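You operate a simulated robot arm through the tools that you are given. There is no shell and no other tool. Be economical: measure what you need, move in short steps, check, and stop when the job is done.

You run a simulated robot arm. Do the job below in one go: nothing can be reset, and whatever is moved stays where it is left.

JOB
Clamp the cam plate and scrub the old grease off it.
Fine: wet the blue brush in the wash tray, put it back, free the clamp and leave the plate in the fixture. Set down upright: blue brush. What is to be rubbed or washed off counts as gone when no trace of it is left.

It is judged by the outcome, as a careful person would: the job done as asked, and still so three seconds after it is handed in. It fails if anything else is knocked over, pushed out of place, dropped, spilled or broken.

ROBOT AND FRAMES
A 7-joint arm with a two-finger gripper on a trunk, on a base that drives. Base frame: it is fixed to the floor where the robot stands at the start and does not move with it; the origin is under the middle of the robot, x ahead of it, y to its left, z up; the surface under the hand at the start is at about z = 0.85. Lengths are in m, angles in rad, forces in N, time in s.
With the tool pointing down near the work surface it reaches from about 0.34 to 0.78 m from the robot's upright axis, wherever it stands. Its first joint turns from -2.496 to 2.496 rad. Places, roughly: clamp lever [0.5, -0.1, 0.9]; fixture [0.5, 0, 0.9]; wash tray [0.5, 0.3, 0.9]. Payload 2.45 kg.
The tool frame sits at the grasp point between the pads (the TCP): z along the fingers, y along the line on which they close. The tips reach 0.026 m beyond it. Largest opening 0.096 m; the body of the gripper starts 0.069 m behind the TCP.
Orientation is told as [roll, pitch, yaw] about the base's x, y, z axes, in that order, counted from this pose: with the fingers straight down and closing along the base's y, the tool's x points along the base's -x, its y along +y and its z along -z.

CONTROLS
- The arm moves only by the tool nudge_tool. Its argument "steps" is a list that holds one entry, the list of rows, each a list of 7 numbers: the turn, a rotation vector about the base's x, y, z in units of 8 degrees (1.0 is 8 degrees), then the shift along the base's x, y, z in units of 30 mm (1.0 is 30 mm), then the closure, from 0 (fully open) to 1 (shut). In form: [[[wx, wy, wz, x, y, z, fingers], ...]]. A call has 1 to 20 rows; each row shifts and turns the commanded pose from where the row before left it. A call with a number of a shift or a turn outside -1 to 1 is refused whole. Each row takes 0.2 s and may step no farther than 0.05 m and 0.15 rad from the row before; otherwise, or with a gripper value out of range, the whole call is refused. A pose out of reach is approached as far as the arm can. The call stops where the force on the tool passes 80 N (or 10 N more than at its start, if that is more) or the arm is blocked; 0.2 s more then pass. Each finger halts on what it meets, pressing with about 41 N; the grip force reading is that of the motor and also rises with nothing between the fingers. The clock runs only during rows and for 0.2 s after the last one: add rows that do not move to give the fingers time. It gives the time, the measured TCP pose, the force on the tool (base axes), the opening and the grip force at its end, in the units of the frame above (readings bear some noise), with the torque about the TCP (base axes, N m) and any sound that the robot's microphone picked up, and new pictures: "show" is both (left out), scene, wrist or none.
- Cameras (640 x 400 px; columns grow to the right, rows downward): "scene" is now at [0.0348, 0.1845, 1.5192]; the picture's right is [-0.16, -0.99, 0.00], its down [-0.61, 0.10, -0.79] and it looks along [0.78, -0.12, -0.62] (base axes); focal length 275 px, centre (320, 200). "wrist" rides on the gripper at [0.082, 0.003, -0.098] in the tool frame; the picture's right is [-0.04, 1.00, 0.00], its down [-0.73, -0.03, -0.68] and it looks along [-0.68, -0.03, 0.73] (tool axes); focal length 256 px, centre (320, 200). There is no depth. A picture from a camera that has moved, and an enlarged one, comes with that camera's place and axes in the base frame and with its lens. The place of the scene camera against the robot may be out by one fixed shift of up to 0.012 m in any direction.
- raise_lower(by): slides the trunk up (or, below 0, down) by that many m; the arm and the scene camera ride with it, the base frame stays. It gives what a move gives, with no picture.
- roll_base(legs): drives the robot by 1 to 6 legs, each [ahead, turn to the left] in m and rad, along the robot's own axes; the way and the turn of a leg run together, so that a leg with both is an arc; at most 1.5 m and 3.142 rad a leg. The arm and the cameras ride along, it lands a little off, and it stops where it bumps. It gives what a move gives, and a new picture of the scene camera.
- head_to(pan, tilt): turns the head with the scene camera to pan (to the left, within 2.705 rad either way) and tilt (down, from -0.506 to 1.204), counted from straight ahead of the robot. It gives what a move gives, and a new picture of the scene camera.
- close_up(camera, box): a new picture of the part [left, top, right, bottom] of that camera's present view, enlarged. The clock stands still meanwhile.
- close_job(): hands the job in; it is judged then, once.

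Go step by step. Nothing tells you exact positions but the pictures and the camera data: compare them with the known pose of the tool, close in by small moves and look again before you grip or let go. The budget is 120 turns and 260 pictures, counting those below and the enlarged ones. Unless the task says otherwise, let go and move clear before handing in, and close with one line.

The tools are called as a command line: name --argument value ..., lists and objects as JSON in quotes. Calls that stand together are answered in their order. nudge_tool: Moves the arm, as the interface text tells. Its arguments: {"type":"object","properties":{"steps":{"type":"array","items":{"type":"array","items":{"type":"array","items":{"type":"number"}}}},"show":{"type":"string","enum":["both","scene","wrist","none"]}},"required":["steps"]} The other tools are called the same way: raise_lower (by) slides the trunk up or down; roll_base (legs) drives the base; head_to (pan, tilt) turns the head that bears the scene camera; close_up (camera, box) takes an enlarged picture of a part of a camera's view; close_job () hands the job in.

At the start:

```text
time_s: 0.0
position: [0.4834, -0.1003, 1.2134]
tcp_rot: [-0.001, 0.0, -0.01]
wrist_force: [0.6, 0.5, 0.2]
moment: [0.04, -0.01, -0.01]
finger_gap: 0.096
grasp_force: 0.2
trunk travel left (down, up): [-0.55, 0.09]
robot x, y, heading: [0.002, 0.0121, 0.002]
head pan, tilt: [-0.159, 0.665]
```

scene: 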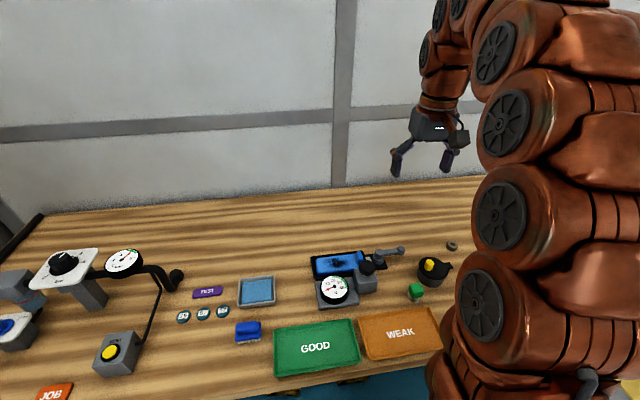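
wrist: 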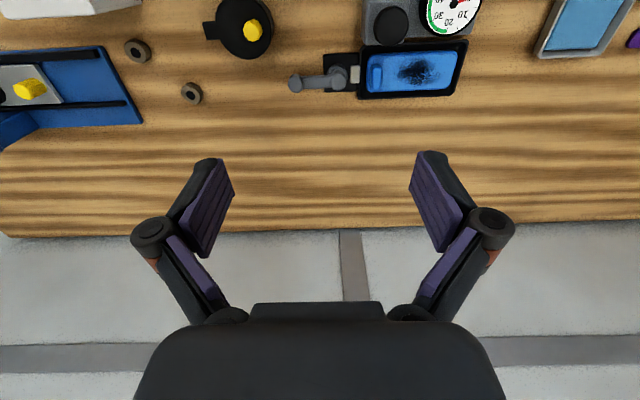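

I see the fixture with the blue cam plate and dark grease, a lever beside it, a gauge, a wash tray and a blue brush on the table. I'll enlarge these parts first.

close_up --camera "scene" --box '[290, 220, 470, 330]'

close_up --camera "scene" --box '[140, 250, 300, 350]'

close_up --camera "wrist" --box '[270, 0, 510, 150]'

close_up --camera "scene" --box '[0, 230, 200, 400]'

```text
3.56 times, centred on (380, 275) of scene
camera zoom: at [0.0348, 0.1845, 1.5192], right [-0.16, -0.99, 0.0], down [-0.61, 0.1, -0.79], along [0.78, -0.12, -0.62], focal length 978 px, centre (107, -67)
```

zoom: 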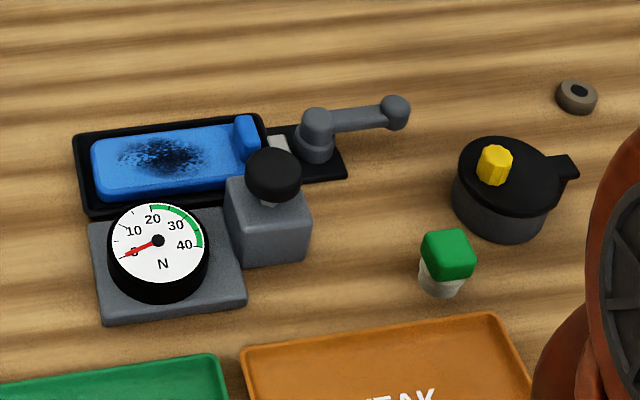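

```text
4.00 times, centred on (220, 300) of scene
camera zoom: at [0.0348, 0.1845, 1.5192], right [-0.16, -0.99, 0.0], down [-0.61, 0.1, -0.79], along [0.78, -0.12, -0.62], focal length 1100 px, centre (720, -200)
```

zoom: 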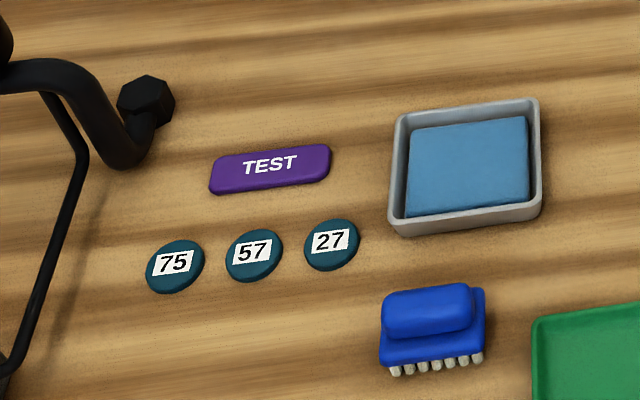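

```text
2.67 times, centred on (390, 75) of wrist
camera zoom: at [0.4031, -0.0982, 1.3116], right [0.05, 1.0, 0.0], down [0.73, -0.04, 0.68], along [0.68, -0.03, -0.73], focal length 683 px, centre (133, 533)
```

zoom: 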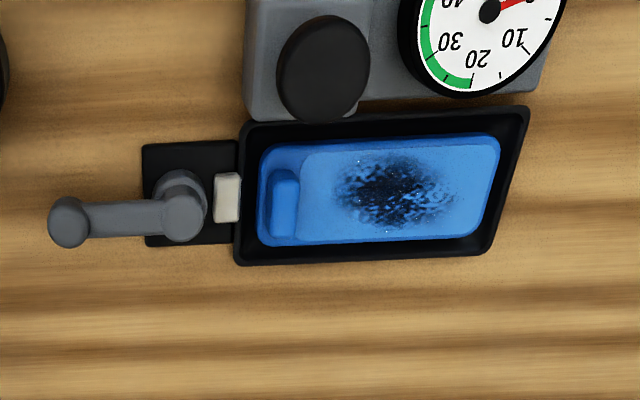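

```text
2.35 times, centred on (100, 315) of scene
camera zoom: at [0.0348, 0.1845, 1.5192], right [-0.16, -0.99, 0.0], down [-0.61, 0.1, -0.79], along [0.78, -0.12, -0.62], focal length 647 px, centre (838, -71)
```

zoom: 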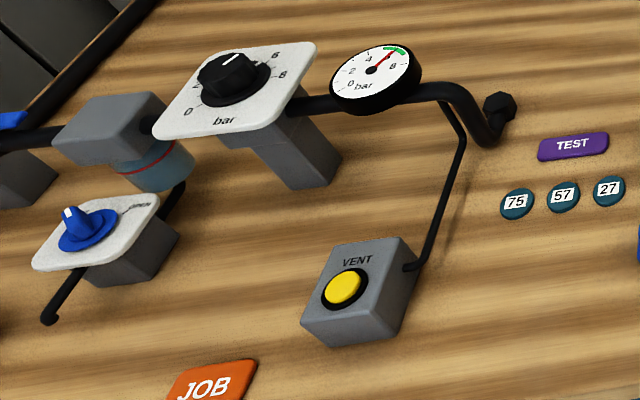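

Lever knob is around (0.54, -0.14, 0.90) with its pivot at (0.533, -0.076); the plate grease is near (0.53, 0.053), brush near (0.375, 0.30), tray near (0.49, 0.29). I'll come down closer for a better look at the lever.

nudge_tool --steps '[[[0, 0, 0, -0.5, 0, -1, 0], [0, 0, 0, -0.5, 0, -1, 0], [0, 0, 0, -0.5, 0, -1, 0.3], [0, 0, 0, -0.5, 0, -1, 0.6], [0, 0, 0, -0.5, 0, -1, 1], [0, 0, 0, -0.3, 0, -0.3, 1], [0, 0, 0, 0, 0, 0, 1]]]' --show "both"

close_up --camera "wrist" --box '[200, 40, 520, 240]'

```text
time_s: 1.6
position: [0.399, -0.1011, 1.054]
tcp_rot: [0.001, -0.002, -0.01]
wrist_force: [0.9, 0.0, 0.8]
moment: [-0.01, 0.0, 0.01]
finger_gap: 0.0
grasp_force: 8.7
trunk travel left (down, up): [-0.55, 0.09]
robot x, y, heading: [0.0026, 0.0098, 0.003]
head pan, tilt: [-0.159, 0.665]
camera scene: at [0.0348, 0.1845, 1.5193], right [-0.16, -0.99, 0.0], down [-0.61, 0.1, -0.79], along [0.78, -0.12, -0.62], focal length 275 px, centre (320, 200)
camera wrist: at [0.3181, -0.0979, 1.1525], right [0.05, 1.0, 0.0], down [0.73, -0.04, 0.68], along [0.68, -0.03, -0.73], focal length 256 px, centre (320, 200)
```

scene: 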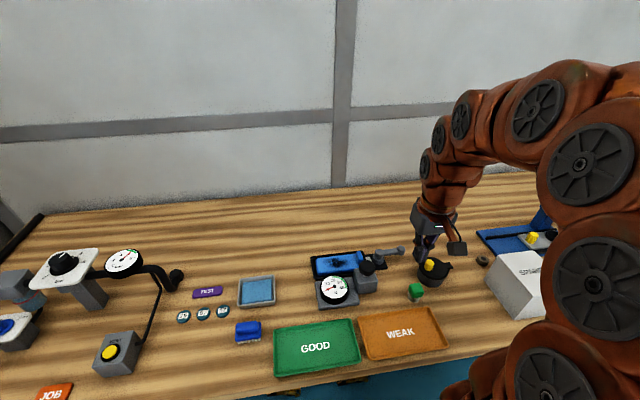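
wrist: 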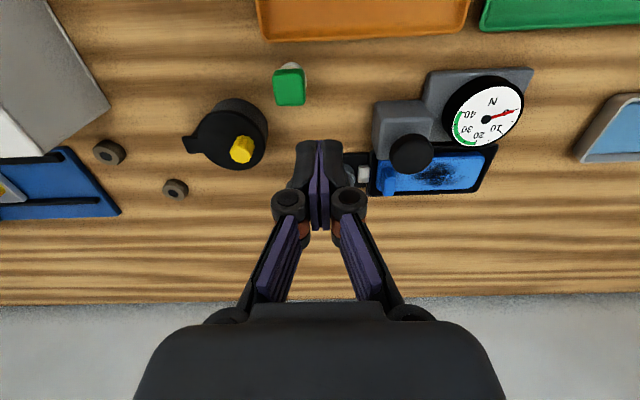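

```text
2.00 times, centred on (360, 140) of wrist
camera zoom: at [0.3181, -0.0979, 1.1525], right [0.05, 1.0, 0.0], down [0.73, -0.04, 0.68], along [0.68, -0.03, -0.73], focal length 512 px, centre (240, 320)
```

zoom: 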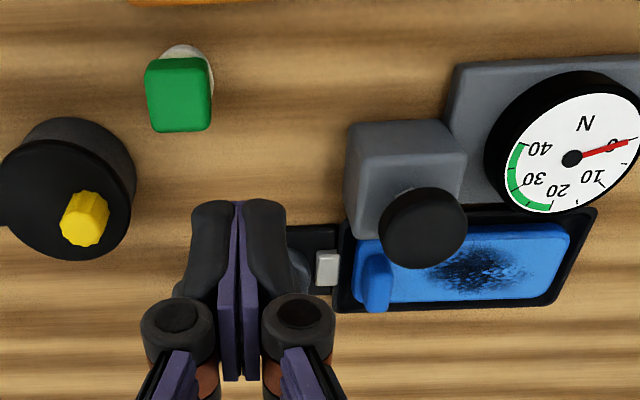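

The fingers are closed and I have a clear view of the lever. I'll lower the closed fingers on the near side of the lever knob, to push it gently.

nudge_tool --steps '[[[0, 0, 0, 1, -0.4, -0.5, 1], [0, 0, 0, 1, -0.4, -0.5, 1], [0, 0, 0, 1, -0.33, -0.5, 1], [0, 0, 0, 0, 0, -1, 1], [0, 0, 0, 0, 0, -1, 1], [0, 0, 0, 0, 0, -1, 1], [0, 0, 0, 0, 0, -0.45, 1]]]' --show "both"

close_up --camera "scene" --box '[290, 210, 490, 330]'

```text
time_s: 3.2
position: [0.4904, -0.1349, 0.906]
tcp_rot: [0.002, 0.002, -0.011]
wrist_force: [0.1, 0.3, -0.5]
moment: [0.0, 0.0, -0.03]
finger_gap: 0.0
grasp_force: 28.8
trunk travel left (down, up): [-0.55, 0.09]
robot x, y, heading: [0.0001, 0.0125, 0.0]
head pan, tilt: [-0.159, 0.665]
camera scene: at [0.0347, 0.1845, 1.5193], right [-0.16, -0.99, 0.0], down [-0.61, 0.1, -0.79], along [0.78, -0.12, -0.62], focal length 275 px, centre (320, 200)
camera wrist: at [0.4102, -0.1315, 1.0043], right [0.05, 1.0, 0.0], down [0.73, -0.04, 0.68], along [0.68, -0.03, -0.73], focal length 256 px, centre (320, 200)
```

scene: 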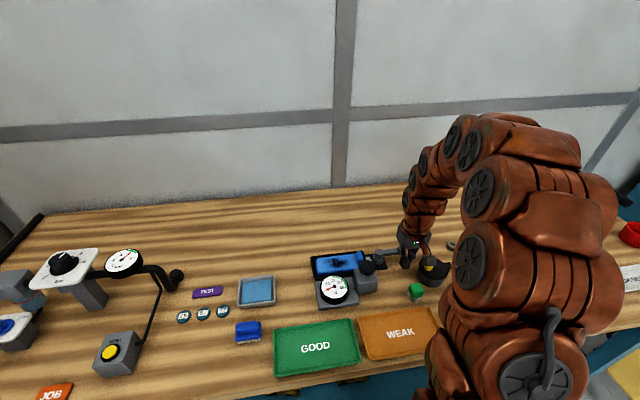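
wrist: 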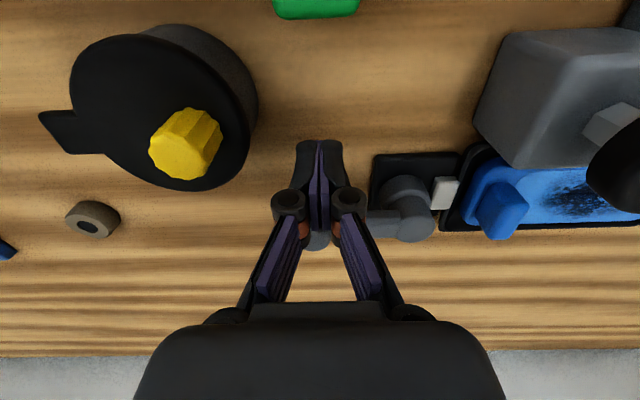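

```text
3.20 times, centred on (390, 270) of scene
camera zoom: at [0.0347, 0.1845, 1.5193], right [-0.16, -0.99, 0.0], down [-0.61, 0.1, -0.79], along [0.78, -0.12, -0.62], focal length 880 px, centre (96, -24)
```

zoom: 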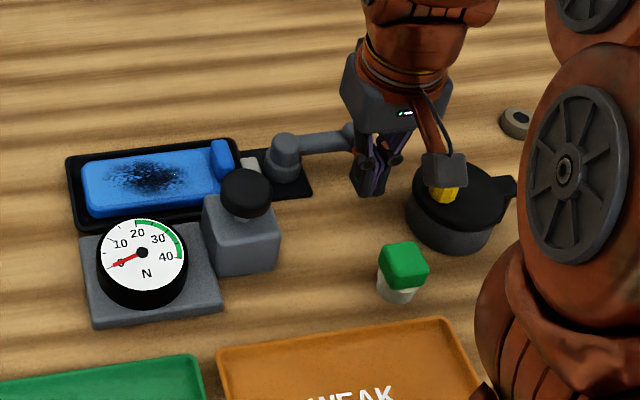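

The fingers are beside the knob, clear of the pot. Now I push away from the robot in small steps.

nudge_tool --steps '[[[0, 0, 0, 0.3, 0, 0, 1], [0, 0, 0, 0.3, 0, 0, 1], [0, 0, 0, 0.3, 0, 0, 1], [0, 0, 0, 0.3, 0, 0, 1], [0, 0, 0, 0.3, 0, 0, 1]]]' --show "wrist"

```text
time_s: 4.3
position: [0.5175, -0.1356, 0.9018]
tcp_rot: [0.006, 0.031, -0.011]
wrist_force: [-27.7, 0.0, -0.7]
moment: [-0.02, 0.16, 0.07]
finger_gap: 0.0061
grasp_force: 29.1
trunk travel left (down, up): [-0.55, 0.09]
robot x, y, heading: [-0.0019, 0.0141, -0.005]
head pan, tilt: [-0.159, 0.665]
stopped in row 5: the force on the tool passed its limit at 86 N (the readings are from after the stop); the commanded pose is now the measured one
camera wrist: at [0.4397, -0.1323, 1.0029], right [0.05, 1.0, 0.0], down [0.75, -0.04, 0.66], along [0.66, -0.03, -0.75], focal length 256 px, centre (320, 200)
```

wrist: 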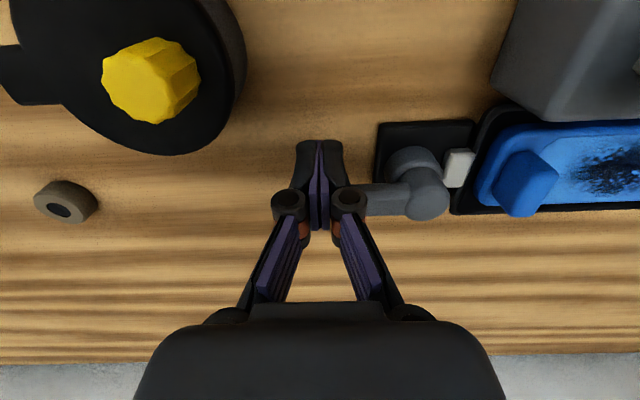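

The lever won't go away from the robot, so it must swing toward it. I'll lift over the knob and come down on its far side.

nudge_tool --steps '[[[0, -0.22, 0, -0.4, 0, 0, 1], [0, 0, 0, 0, 0, 1, 1], [0, 0, 0, 0, 0, 1, 1], [0, 0, 0, 0, 0, 0.5, 1], [0, 0, 0, 1, 0, 0, 1], [0, 0, 0, 1, 0, 0, 1], [0, 0, 0, 1, 0, 0, 1], [0, 0, 0, 0, 0, -1, 1], [0, 0, 0, 0, 0, -1, 1], [0, 0, 0, 0, 0, -0.4, 1]]]' --show "wrist"

close_up --camera "scene" --box '[290, 210, 490, 330]'

```text
time_s: 6.5
position: [0.6005, -0.1338, 0.9059]
tcp_rot: [0.003, -0.008, -0.01]
wrist_force: [0.5, 0.6, 0.0]
moment: [-0.01, -0.02, -0.04]
finger_gap: 0.0
grasp_force: 28.5
trunk travel left (down, up): [-0.55, 0.09]
robot x, y, heading: [0.0002, 0.0159, 0.0]
head pan, tilt: [-0.159, 0.665]
camera wrist: at [0.5187, -0.1313, 1.0035], right [0.05, 1.0, 0.0], down [0.73, -0.04, 0.68], along [0.68, -0.03, -0.73], focal length 256 px, centre (320, 200)
```

wrist: 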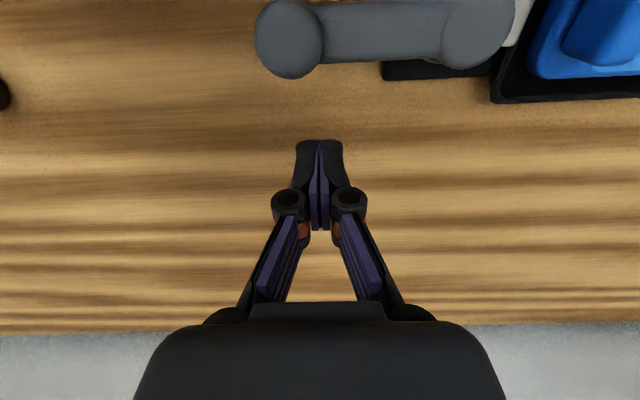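

```text
3.20 times, centred on (390, 270) of scene
camera zoom: at [0.0343, 0.1845, 1.5193], right [-0.16, -0.99, 0.0], down [-0.61, 0.1, -0.79], along [0.78, -0.13, -0.62], focal length 880 px, centre (96, -24)
```

zoom: 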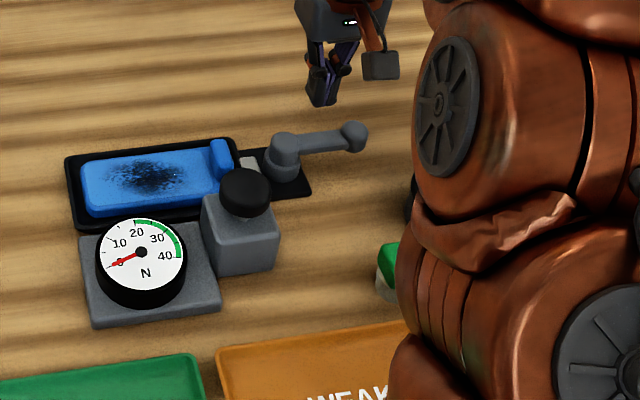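

The knob sits at about (0.538, -0.142) and the fingers are just beyond it. I'll pull it toward the robot along the first part of its arc.

nudge_tool --steps '[[[0, 0, 0, -0.4, 0, 0, 1], [0, 0, 0, -0.4, -0.1, 0, 1], [0, 0, 0, -0.35, -0.1, 0, 1], [0, 0, 0, -0.35, -0.1, 0, 1], [0, 0, 0, -0.35, 0, 0, 1], [0, 0, 0, -0.35, 0, 0, 1], [0, 0, 0, -0.35, 0, 0, 1], [0, 0, 0, -0.35, 0.05, 0, 1]]]' --show "wrist"

close_up --camera "scene" --box '[290, 210, 490, 330]'

```text
time_s: 8.3
position: [0.5134, -0.1438, 0.9069]
tcp_rot: [0.004, -0.006, -0.01]
wrist_force: [-0.5, 0.7, 0.7]
moment: [-0.03, 0.03, 0.04]
finger_gap: 0.0001
grasp_force: 28.2
trunk travel left (down, up): [-0.55, 0.09]
robot x, y, heading: [0.0018, 0.0135, -0.002]
head pan, tilt: [-0.159, 0.665]
camera wrist: at [0.4317, -0.1398, 1.0047], right [0.05, 1.0, 0.0], down [0.73, -0.04, 0.68], along [0.68, -0.03, -0.73], focal length 256 px, centre (320, 200)
```

wrist: 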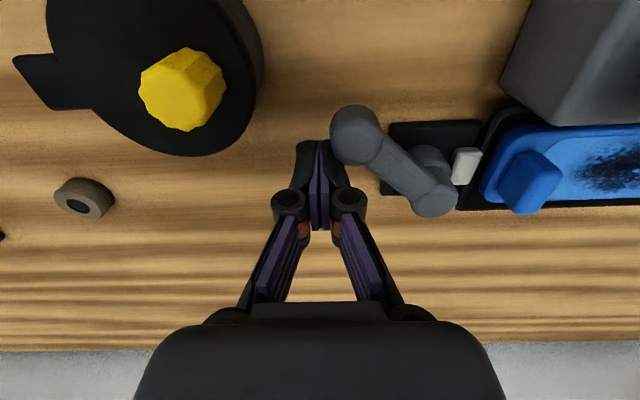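

```text
3.20 times, centred on (390, 270) of scene
camera zoom: at [0.0344, 0.1844, 1.5193], right [-0.16, -0.99, 0.0], down [-0.61, 0.1, -0.79], along [0.78, -0.13, -0.62], focal length 880 px, centre (96, -24)
```

zoom: 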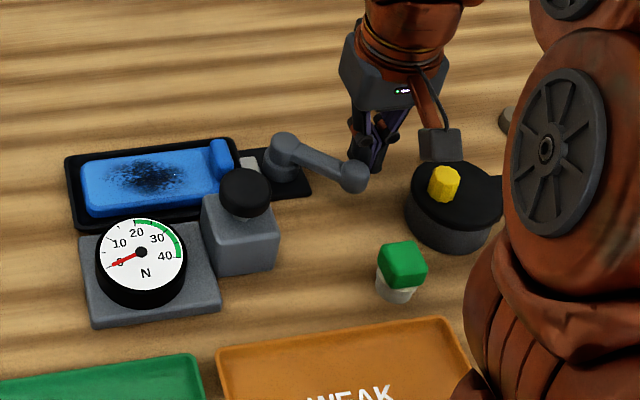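

The lever is swinging freely, about 45° so far. I'll continue along the arc.

nudge_tool --steps '[[[0, 0, 0, -0.28, 0.16, 0, 1], [0, 0, 0, -0.28, 0.16, 0, 1], [0, 0, 0, -0.28, 0.16, 0, 1], [0, 0, 0, -0.2, 0.25, 0, 1], [0, 0, 0, -0.2, 0.25, 0, 1], [0, 0, 0, -0.15, 0.25, 0, 1], [0, 0, 0, -0.1, 0.25, 0, 1]]]' --show "wrist"

close_up --camera "scene" --box '[290, 210, 490, 330]'

```text
time_s: 9.9
position: [0.4668, -0.0983, 0.9067]
tcp_rot: [0.003, -0.009, -0.01]
wrist_force: [0.2, -0.3, 0.0]
moment: [-0.02, 0.01, 0.02]
finger_gap: 0.0001
grasp_force: 28.7
trunk travel left (down, up): [-0.55, 0.09]
robot x, y, heading: [-0.0016, 0.0094, -0.002]
head pan, tilt: [-0.159, 0.665]
camera wrist: at [0.3862, -0.095, 1.0038], right [0.05, 1.0, 0.0], down [0.73, -0.04, 0.69], along [0.69, -0.03, -0.73], focal length 256 px, centre (320, 200)
```

wrist: 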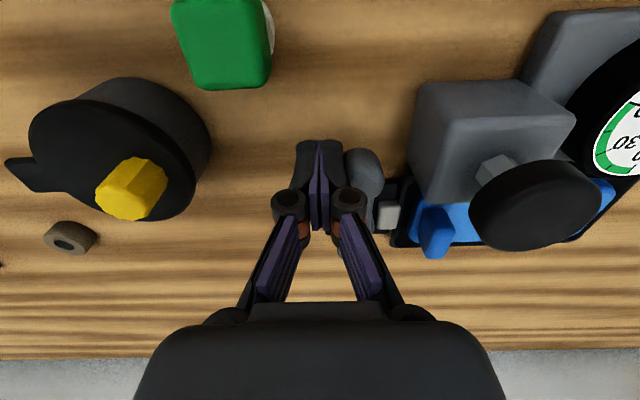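

```text
3.20 times, centred on (390, 270) of scene
camera zoom: at [0.0343, 0.1844, 1.5193], right [-0.16, -0.99, 0.0], down [-0.61, 0.1, -0.79], along [0.78, -0.13, -0.62], focal length 880 px, centre (96, -24)
```

zoom: 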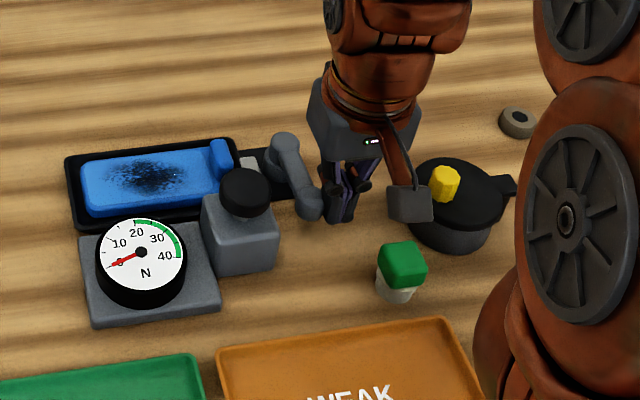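

The lever now points at the robot and no stop has been felt. I'll push a little further to find the end stop, watching the gap to the gray block.

nudge_tool --steps '[[[0, 0, 0, 0, 0.13, 0, 1], [0, 0, 0, 0, 0.13, 0, 1]]]' --show "wrist"

close_up --camera "scene" --box '[320, 220, 420, 290]'

```text
time_s: 10.5
position: [0.4682, -0.0962, 0.906]
tcp_rot: [0.0, -0.007, -0.011]
wrist_force: [-9.3, -61.5, -11.4]
moment: [-0.99, 0.22, -0.4]
finger_gap: 0.0
grasp_force: 28.4
trunk travel left (down, up): [-0.55, 0.09]
robot x, y, heading: [-0.0016, 0.0117, -0.004]
head pan, tilt: [-0.159, 0.665]
camera wrist: at [0.3864, -0.093, 1.0043], right [0.05, 1.0, 0.0], down [0.73, -0.04, 0.68], along [0.68, -0.03, -0.73], focal length 256 px, centre (320, 200)
```

wrist: 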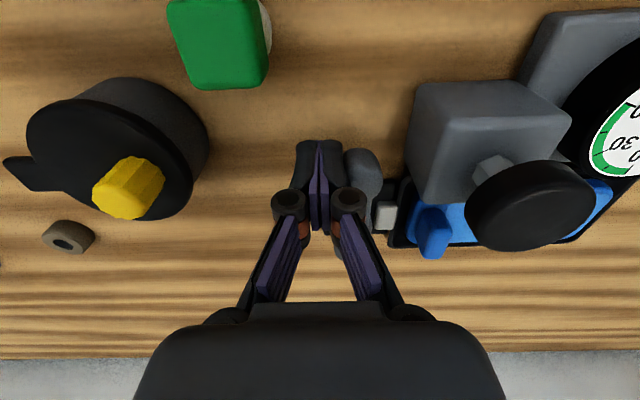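

```text
5.71 times, centred on (370, 255) of scene
camera zoom: at [0.0347, 0.1798, 1.5196], right [-0.16, -0.99, 0.0], down [-0.61, 0.1, -0.79], along [0.78, -0.13, -0.62], focal length 1571 px, centre (34, -114)
```

zoom: 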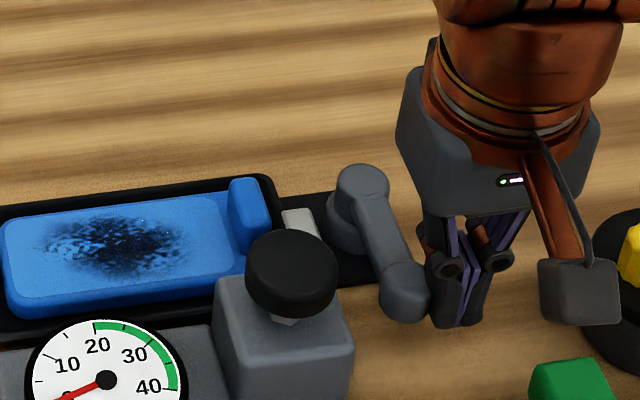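

The lever stopped firmly (61 N), with the fingers not slipping, so the clamp is home. I'll back off, rise and go over to the brush with open fingers.

nudge_tool --steps '[[[0, 0, 0, 0, -0.5, 0, 1], [0, 0, 0, 0, 0, 1, 1], [0, 0, 0, -0.3, 0, 1, 1], [0, 0, 0, -0.5, 0, 1, 1], [0, 0, 0, -0.5, 0, 1, 1], [0, 0, 0, -0.5, 1, 1, 0.5], [0, 0, 0, -0.3, 1, 0.3, 0], [0, 0, 0, -0.3, 1, 0, 0], [0, 0, 0, -0.3, 1, 0, 0], [0, 0, 0, -0.3, 1, 0, 0], [0, 0, 0, -0.2, 1, 0, 0], [0, 0, 0, 0, 1, 0, 0], [0, 0, 0, 0, 1, 0, 0], [0, 0, 0, 0, 1, 0, 0], [0, 0, 0, 0, 1, 0, 0], [0, 0, 0, 0, 1, 0, 0], [0, 0, 0, 0, 1, 0, 0], [0, 0, 0, 0, 1, 0, 0]]]' --show "both"

close_up --camera "scene" --box '[290, 210, 490, 330]'

close_up --camera "wrist" --box '[200, 0, 440, 150]'

```text
time_s: 14.3
position: [0.3731, 0.2823, 1.0647]
tcp_rot: [0.003, -0.008, -0.009]
wrist_force: [0.1, 0.2, -0.1]
moment: [0.0, -0.03, 0.02]
finger_gap: 0.0961
grasp_force: 0.1
trunk travel left (down, up): [-0.55, 0.09]
robot x, y, heading: [-0.0028, 0.0132, -0.0]
head pan, tilt: [-0.159, 0.665]
camera scene: at [0.0342, 0.1843, 1.5193], right [-0.16, -0.99, 0.0], down [-0.61, 0.1, -0.79], along [0.78, -0.13, -0.62], focal length 275 px, centre (320, 200)
camera wrist: at [0.2904, 0.2868, 1.1629], right [0.05, 1.0, 0.0], down [0.73, -0.04, 0.69], along [0.69, -0.03, -0.73], focal length 256 px, centre (320, 200)
```

scene: 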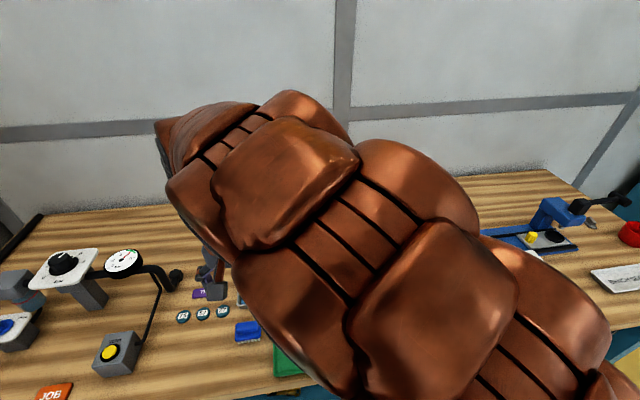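
wrist: 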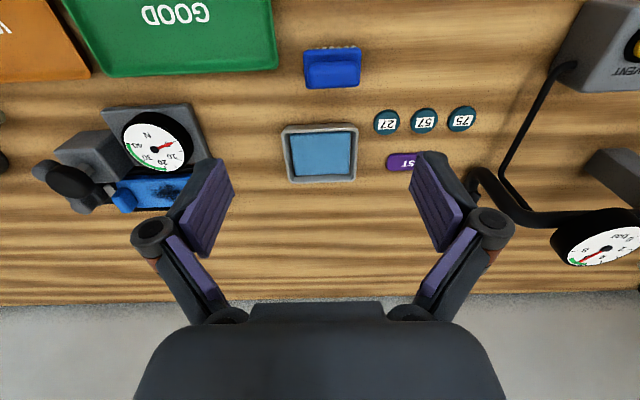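

```text
3.20 times, centred on (390, 270) of scene
camera zoom: at [0.0342, 0.1843, 1.5193], right [-0.16, -0.99, 0.0], down [-0.61, 0.1, -0.79], along [0.78, -0.13, -0.62], focal length 880 px, centre (96, -24)
```

zoom: 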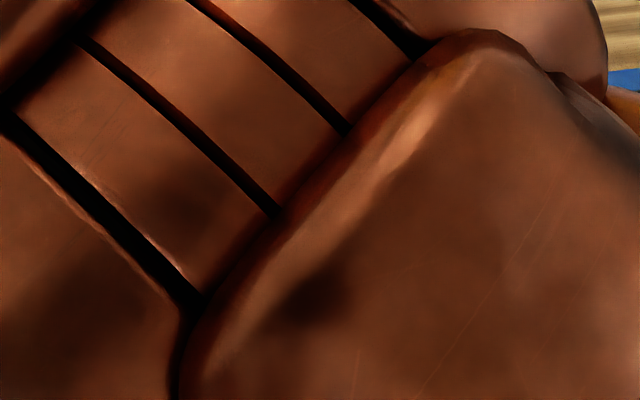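

```text
2.67 times, centred on (320, 75) of wrist
camera zoom: at [0.2904, 0.2868, 1.1629], right [0.05, 1.0, 0.0], down [0.73, -0.04, 0.69], along [0.69, -0.03, -0.73], focal length 683 px, centre (320, 533)
```

zoom: 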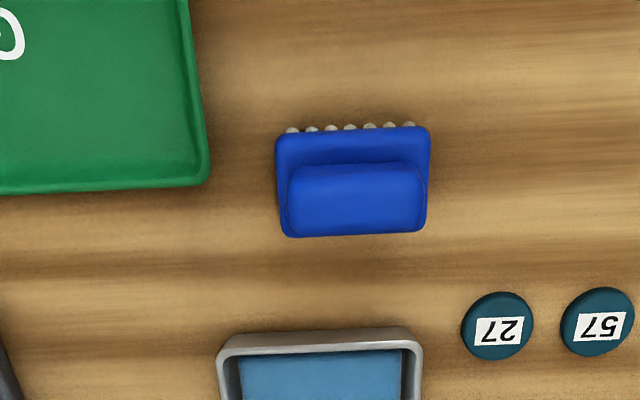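

The brush stands upright near (0.375, 0.298), with the handle's long side along y and its top at about z 0.90. I'll centre over it and come down partway to check alignment.

nudge_tool --steps '[[[0, 0.05, 0, 0.05, 0.5, -1, 0], [0, 0, 0.06, 0, 0, -1, 0], [0, 0, 0, 0, 0, -1, 0], [0, 0, 0, 0, 0, -0.8, 0], [0, 0, 0, 0, 0, 0, 0]]]' --show "wrist"

close_up --camera "scene" --box '[180, 250, 340, 350]'

```text
time_s: 15.5
position: [0.3744, 0.2986, 0.9515]
tcp_rot: [0.004, -0.001, -0.002]
wrist_force: [-0.7, 0.3, 1.2]
moment: [0.02, -0.05, -0.01]
finger_gap: 0.0961
grasp_force: 0.1
trunk travel left (down, up): [-0.55, 0.09]
robot x, y, heading: [-0.0007, 0.0134, 0.005]
head pan, tilt: [-0.159, 0.665]
camera wrist: at [0.2935, 0.3017, 1.0491], right [0.04, 1.0, 0.0], down [0.73, -0.03, 0.68], along [0.68, -0.03, -0.73], focal length 256 px, centre (320, 200)
```

wrist: 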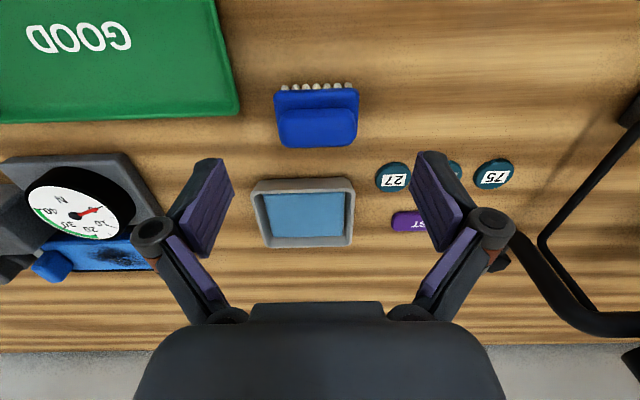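

```text
4.00 times, centred on (260, 300) of scene
camera zoom: at [0.0343, 0.1846, 1.5192], right [-0.16, -0.99, 0.0], down [-0.61, 0.1, -0.79], along [0.78, -0.13, -0.62], focal length 1100 px, centre (560, -200)
```

zoom: 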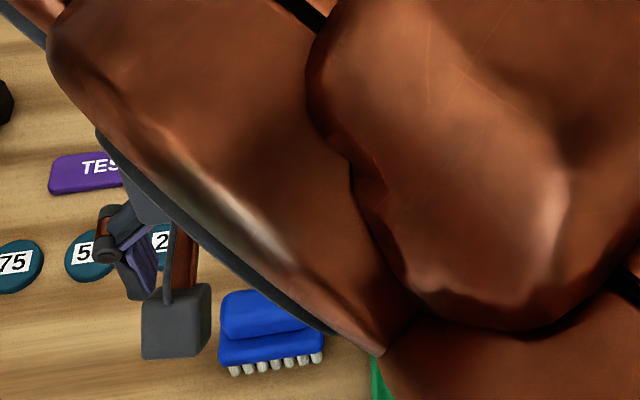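

The fingers straddle the brush with handle centre near (0.371, 0.298). I'll go down and close on the handle.

nudge_tool --steps '[[[0, 0, 0, -0.07, 0, -0.8, 0], [0, 0, 0, 0, 0, -0.75, 0], [0, 0, 0, 0, 0, 0, 0]]]' --show "wrist"

close_up --camera "scene" --box '[180, 270, 308, 350]'

```text
time_s: 16.3
position: [0.372, 0.2989, 0.9047]
tcp_rot: [0.004, -0.001, -0.001]
wrist_force: [0.2, -0.2, 0.0]
moment: [0.02, 0.0, -0.02]
finger_gap: 0.0959
grasp_force: 0.1
trunk travel left (down, up): [-0.55, 0.09]
robot x, y, heading: [0.0013, 0.0091, -0.003]
head pan, tilt: [-0.159, 0.665]
camera wrist: at [0.2902, 0.3021, 1.0027], right [0.04, 1.0, 0.0], down [0.73, -0.03, 0.68], along [0.68, -0.03, -0.73], focal length 256 px, centre (320, 200)
```

wrist: 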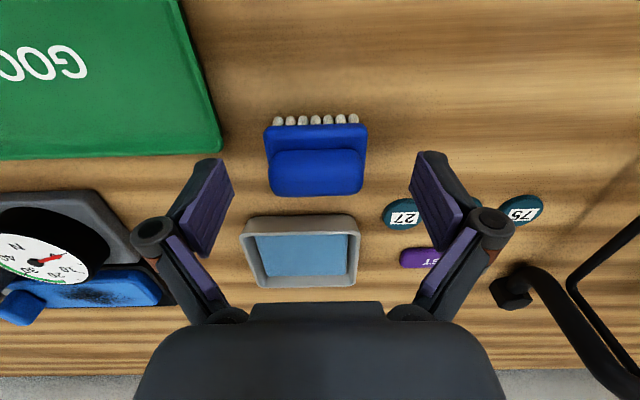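

```text
5.00 times, centred on (244, 310) of scene
camera zoom: at [0.0343, 0.1846, 1.5192], right [-0.16, -0.99, 0.0], down [-0.61, 0.1, -0.79], along [0.78, -0.13, -0.62], focal length 1375 px, centre (700, -350)
```

zoom: 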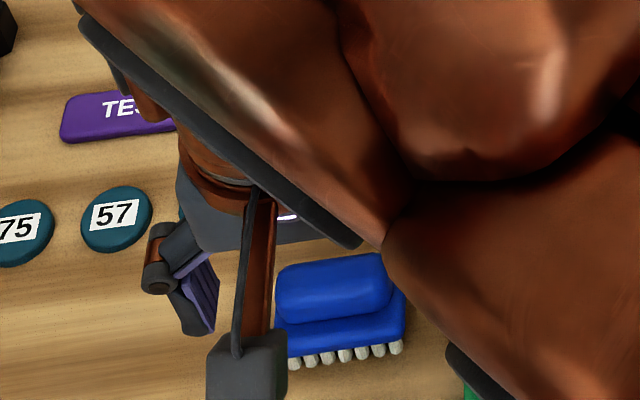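

The handle lies between the pads. Closing on it now.

nudge_tool --steps '[[[0, 0, 0, -0.06, -0.02, 0, 0.3], [0, 0, 0, 0, 0, 0, 0.6], [0, 0, 0, 0, 0, 0, 1], [0, 0, 0, 0, 0, 0, 1], [0, 0, 0, 0, 0, 0, 1]]]' --show "wrist"

```text
time_s: 17.5
position: [0.3699, 0.2981, 0.9052]
tcp_rot: [0.003, -0.001, -0.001]
wrist_force: [0.3, 0.0, 3.6]
moment: [-0.04, 0.01, -0.01]
finger_gap: 0.051
grasp_force: 40.8
trunk travel left (down, up): [-0.55, 0.09]
robot x, y, heading: [0.0028, 0.0146, -0.002]
head pan, tilt: [-0.159, 0.665]
camera wrist: at [0.289, 0.3011, 1.0031], right [0.04, 1.0, 0.0], down [0.73, -0.03, 0.68], along [0.68, -0.03, -0.73], focal length 256 px, centre (320, 200)
```

wrist: 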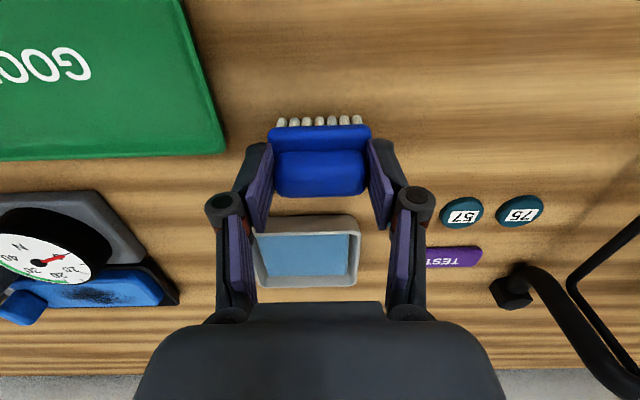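

The brush is held (gap 51 mm). I note its home pose, TCP (0.370, 0.298, 0.905); now I lift it and carry it over the wash tray near (0.49, 0.283).

nudge_tool --steps '[[[0, 0, 0, 0, 0, 0.5, 1], [0, 0, 0, 0, 0, 1, 1], [0, 0, 0, 0, 0, 1, 1], [0, 0, 0, 1, -0.1, 0.3, 1], [0, 0, 0, 1, -0.1, 0, 1], [0, 0, 0, 1, -0.1, 0, 1], [0, 0, 0, 1, -0.2, 0, 1], [0, 0, 0, 0, 0, 0, 1]]]' --show "both"

```text
time_s: 19.3
position: [0.4908, 0.2828, 0.9883]
tcp_rot: [0.003, -0.003, -0.001]
wrist_force: [0.2, 0.1, 0.1]
moment: [0.03, 0.0, 0.02]
finger_gap: 0.0511
grasp_force: 40.7
trunk travel left (down, up): [-0.55, 0.09]
robot x, y, heading: [-0.0036, 0.0106, -0.002]
head pan, tilt: [-0.159, 0.665]
camera scene: at [0.0343, 0.1846, 1.5192], right [-0.16, -0.99, 0.0], down [-0.61, 0.1, -0.79], along [0.78, -0.13, -0.62], focal length 275 px, centre (320, 200)
camera wrist: at [0.4098, 0.2848, 1.0874], right [0.04, 1.0, 0.0], down [0.73, -0.03, 0.68], along [0.68, -0.03, -0.73], focal length 256 px, centre (320, 200)
```

scene: 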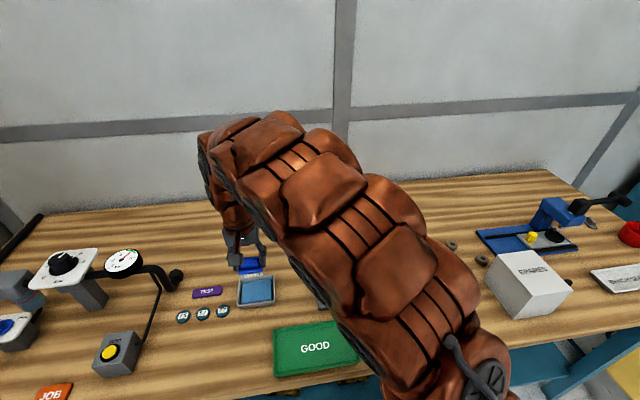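
wrist: 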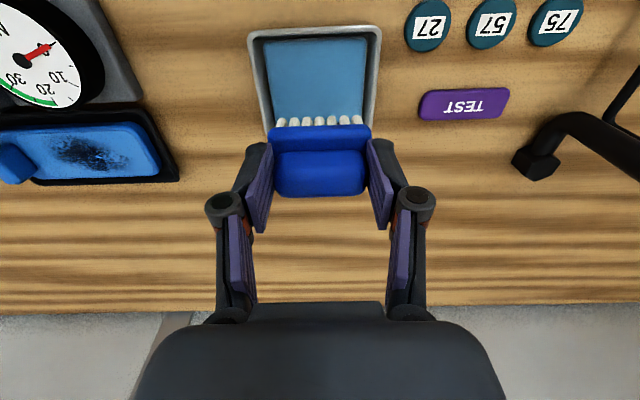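

The brush hangs over the tray, which seems centred near (0.494, 0.279). I'll dip the bristles gently into the water.

nudge_tool --steps '[[[0, 0, 0, 0.1, -0.12, -0.8, 1], [0, 0, 0, 0, 0, -0.8, 1], [0, 0, 0, 0, 0, -0.6, 1], [0, 0, 0, 0, 0, -0.15, 1], [0, 0, 0, 0, 0, -0.15, 1], [0, 0, 0, 0, 0, -0.1, 1], [0, 0, 0, 0, 0, 0, 1]]]' --show "wrist"

close_up --camera "scene" --box '[190, 230, 318, 310]'

```text
time_s: 20.9
position: [0.4921, 0.2784, 0.9167]
tcp_rot: [0.007, -0.011, -0.001]
wrist_force: [-13.5, -9.5, 52.6]
moment: [-1.06, 0.86, -0.08]
finger_gap: 0.0513
grasp_force: 40.8
trunk travel left (down, up): [-0.55, 0.09]
robot x, y, heading: [-0.0017, 0.0084, -0.001]
head pan, tilt: [-0.159, 0.665]
stopped in row 7: the force on the tool passed its limit at 82 N (the readings are from after the stop); the commanded pose is now the measured one
camera wrist: at [0.4105, 0.2811, 1.0138], right [0.04, 1.0, 0.01], down [0.73, -0.04, 0.69], along [0.69, -0.02, -0.73], focal length 256 px, centre (320, 200)
```

wrist: 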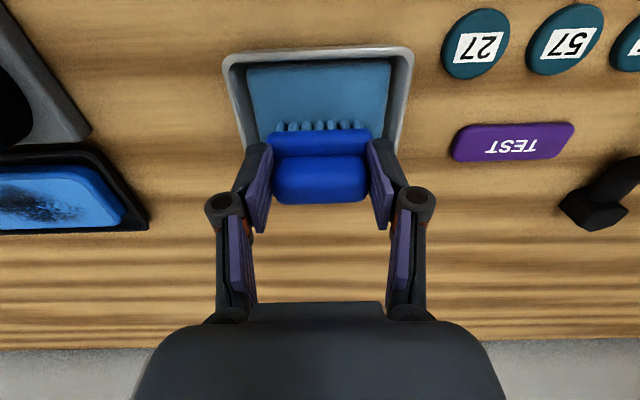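

```text
5.00 times, centred on (254, 270) of scene
camera zoom: at [0.0313, 0.1826, 1.5195], right [-0.16, -0.99, 0.0], down [-0.61, 0.1, -0.79], along [0.78, -0.13, -0.62], focal length 1375 px, centre (650, -150)
```

zoom: 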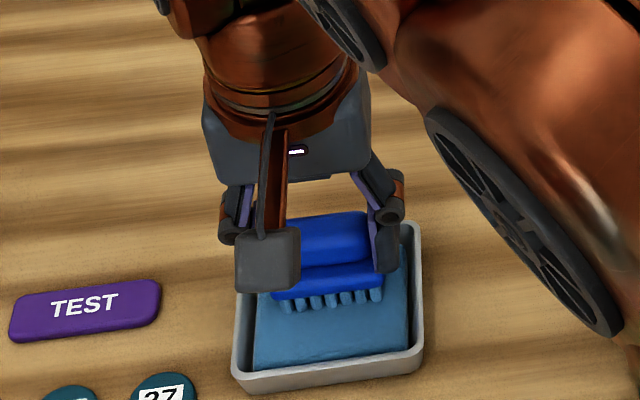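

The bristles have turned blue, so the brush is wet. I'll lift out of the tray and check the hold.

nudge_tool --steps '[[[0, 0.08, 0, 0, 0, 0.3, 1], [0, 0, 0, 0, 0, 1, 1], [0, 0, 0, 0, 0, 1, 1], [0, 0, 0, 0, 0, 0.7, 1], [0, 0, 0, 0, 0, 0, 1]]]' --show "wrist"

close_up --camera "wrist" --box '[0, 60, 400, 260]'

```text
time_s: 22.1
position: [0.495, 0.2802, 1.0044]
tcp_rot: [0.006, 0.003, -0.002]
wrist_force: [0.0, -0.2, 0.1]
moment: [-0.03, -0.01, -0.05]
finger_gap: 0.0511
grasp_force: 41.2
trunk travel left (down, up): [-0.55, 0.09]
robot x, y, heading: [0.0004, 0.0163, 0.002]
head pan, tilt: [-0.159, 0.665]
camera wrist: at [0.4141, 0.2816, 1.1029], right [0.04, 1.0, 0.01], down [0.74, -0.03, 0.68], along [0.68, -0.02, -0.74], focal length 256 px, centre (320, 200)
```

wrist: 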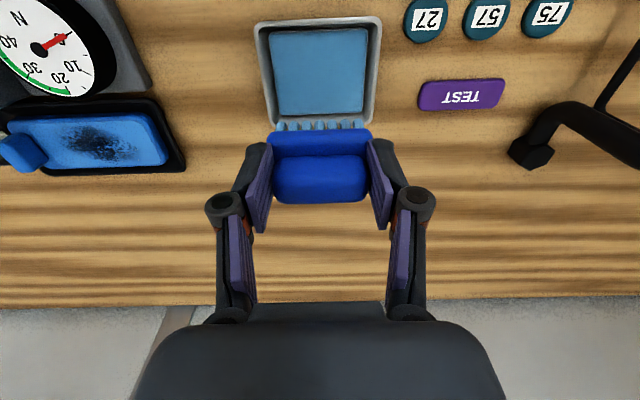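

```text
1.60 times, centred on (200, 160) of wrist
camera zoom: at [0.4141, 0.2816, 1.1029], right [0.04, 1.0, 0.01], down [0.74, -0.03, 0.68], along [0.68, -0.02, -0.74], focal length 410 px, centre (512, 264)
```

zoom: 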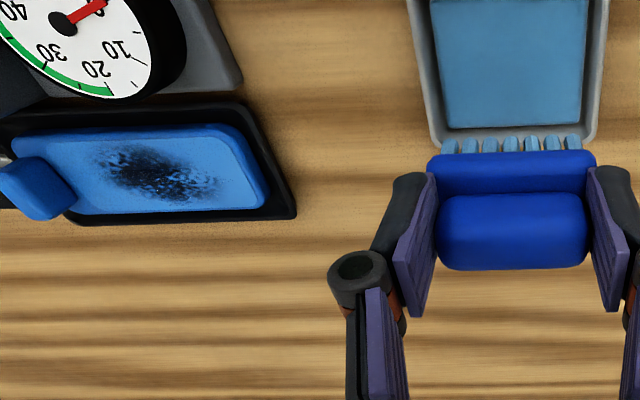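

The hold is good and the bristles are wet. I'll carry the brush over the grease at about (0.537, 0.056), staying high.

nudge_tool --steps '[[[0, 0, 0, 0.6, -0.5, 0, 1], [0, 0, 0, 0.8, -1, 0, 1], [0, 0, 0, 0, -1, 0, 1], [0, 0, 0, 0, -1, 0, 1], [0, 0, 0, 0, -1, 0, 1], [0, 0, 0, 0, -1, 0, 1], [0, 0, 0, 0, -1, 0, 1], [0, 0, 0, 0, -1, 0, 1], [0, 0, 0, 0, 0, -0.7, 1], [0, 0, 0, 0, 0, -0.7, 1], [0, 0, 0, 0, 0, 0, 1]]]' --show "both"

close_up --camera "scene" --box '[290, 210, 450, 310]'

```text
time_s: 24.5
position: [0.5359, 0.0567, 0.9629]
tcp_rot: [0.006, 0.004, -0.001]
wrist_force: [0.9, 0.3, -0.7]
moment: [0.03, 0.0, 0.01]
finger_gap: 0.0511
grasp_force: 40.8
trunk travel left (down, up): [-0.55, 0.09]
robot x, y, heading: [-0.003, 0.0117, -0.002]
head pan, tilt: [-0.159, 0.665]
camera scene: at [0.0344, 0.1844, 1.5192], right [-0.16, -0.99, 0.0], down [-0.61, 0.1, -0.79], along [0.78, -0.13, -0.62], focal length 275 px, centre (320, 200)
camera wrist: at [0.4548, 0.0584, 1.0606], right [0.04, 1.0, 0.01], down [0.74, -0.03, 0.68], along [0.68, -0.02, -0.74], focal length 256 px, centre (320, 200)
```

scene: 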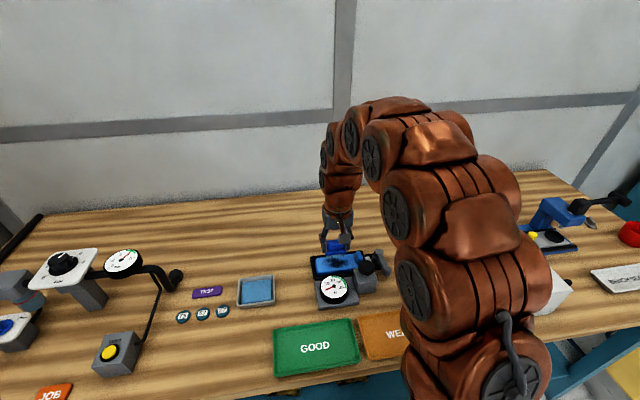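
wrist: 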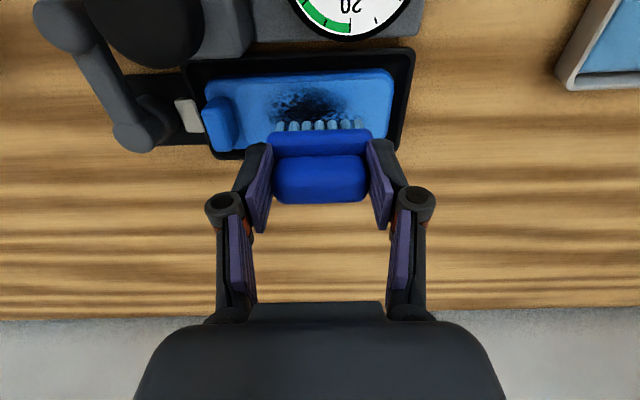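

```text
4.00 times, centred on (370, 260) of scene
camera zoom: at [0.0344, 0.1844, 1.5192], right [-0.16, -0.99, 0.0], down [-0.61, 0.1, -0.79], along [0.78, -0.13, -0.62], focal length 1100 px, centre (120, -40)
```

zoom: 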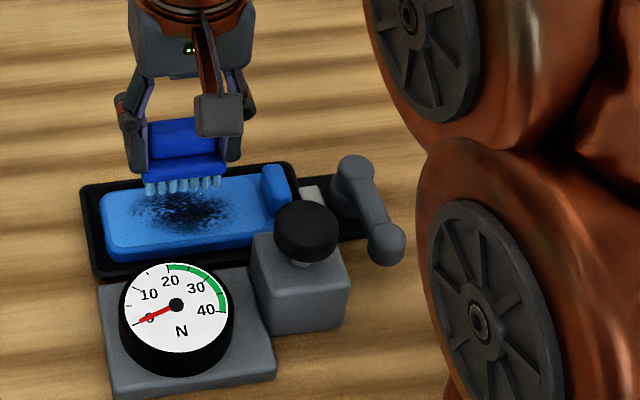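

The grease centre looks to be near (0.532, 0.050). I'll lower the brush until it just presses on the plate.

nudge_tool --steps '[[[0, 0, 0, -0.1, -0.2, -0.5, 1], [0, 0, 0, 0, 0, -0.5, 1], [0, 0, 0, 0, 0, -0.1, 1], [0, 0, 0, 0, 0, 0, 1]]]' --show "wrist"

close_up --camera "scene" --box '[290, 210, 450, 310]'

```text
time_s: 25.5
position: [0.5339, 0.0498, 0.929]
tcp_rot: [0.006, 0.006, -0.003]
wrist_force: [-0.4, 0.0, 0.4]
moment: [-0.01, 0.02, -0.02]
finger_gap: 0.051
grasp_force: 40.9
trunk travel left (down, up): [-0.55, 0.09]
robot x, y, heading: [-0.005, 0.0107, -0.004]
head pan, tilt: [-0.159, 0.665]
camera wrist: at [0.4524, 0.0522, 1.027], right [0.04, 1.0, 0.01], down [0.74, -0.03, 0.68], along [0.68, -0.02, -0.74], focal length 256 px, centre (320, 200)
```

wrist: 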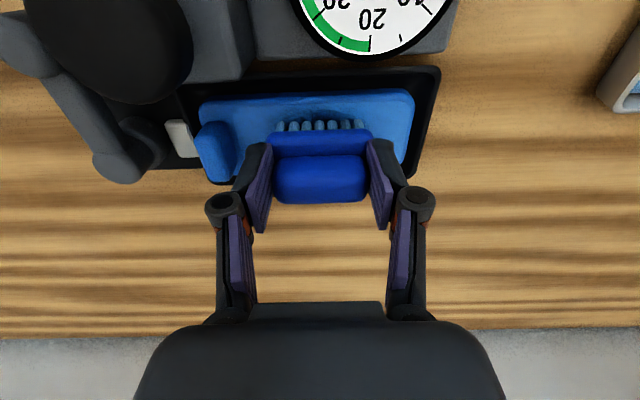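

```text
4.00 times, centred on (370, 260) of scene
camera zoom: at [0.0344, 0.1844, 1.5192], right [-0.16, -0.99, 0.0], down [-0.61, 0.1, -0.79], along [0.78, -0.13, -0.62], focal length 1100 px, centre (120, -40)
```

zoom: 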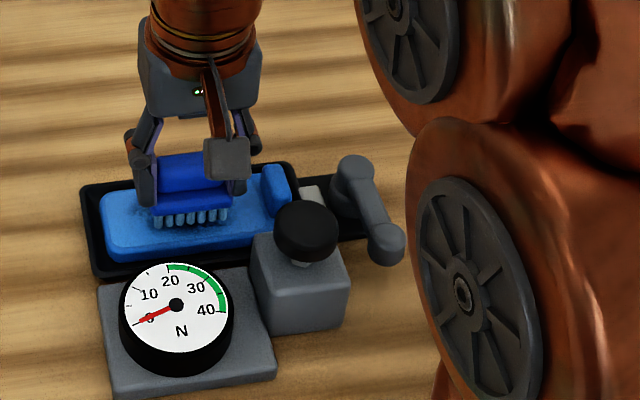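

The brush covers the grease and isn't in contact yet. I'll lower a few millimetres more and read the force.

nudge_tool --steps '[[[0, 0, 0, 0, 0, -0.1, 1], [0, 0, 0, 0, 0, -0.1, 1], [0, 0, 0, 0, 0, 0, 1]]]' --show "none"

```text
time_s: 26.3
position: [0.5331, 0.0489, 0.9222]
tcp_rot: [0.006, 0.004, 0.0]
wrist_force: [0.5, 0.4, 0.8]
moment: [0.01, -0.01, 0.0]
finger_gap: 0.0507
grasp_force: 41.2
trunk travel left (down, up): [-0.55, 0.09]
robot x, y, heading: [0.0014, 0.0126, -0.005]
head pan, tilt: [-0.159, 0.665]
```

nudge_tool --steps '[[[0, 0, 0, 0, 0, -0.1, 1], [0, 0, 0, 0, 0, -0.1, 1], [0, 0, 0, 0, 0, 0, 1]]]' --show "none"

close_up --camera "scene" --box '[300, 225, 396, 285]'

```text
time_s: 27.1
position: [0.533, 0.0493, 0.9208]
tcp_rot: [0.007, -0.005, -0.002]
wrist_force: [-1.6, 2.7, 63.7]
moment: [-0.42, -0.13, -0.01]
finger_gap: 0.0512
grasp_force: 40.9
trunk travel left (down, up): [-0.55, 0.09]
robot x, y, heading: [-0.0008, 0.0134, 0.001]
head pan, tilt: [-0.159, 0.665]
```

```text
6.67 times, centred on (348, 255) of scene
camera zoom: at [0.0314, 0.1844, 1.5202], right [-0.16, -0.99, 0.0], down [-0.61, 0.1, -0.79], along [0.78, -0.13, -0.62], focal length 1833 px, centre (133, -167)
```

zoom: 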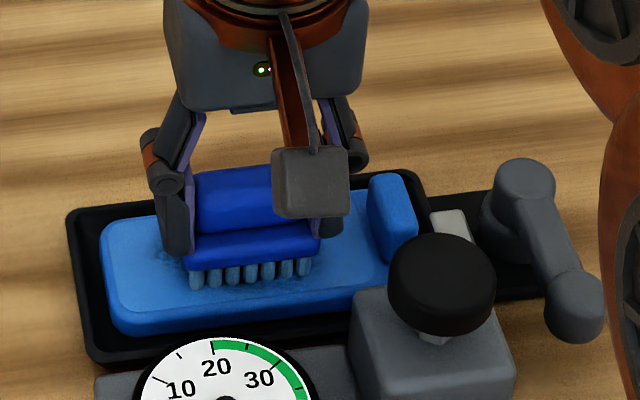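

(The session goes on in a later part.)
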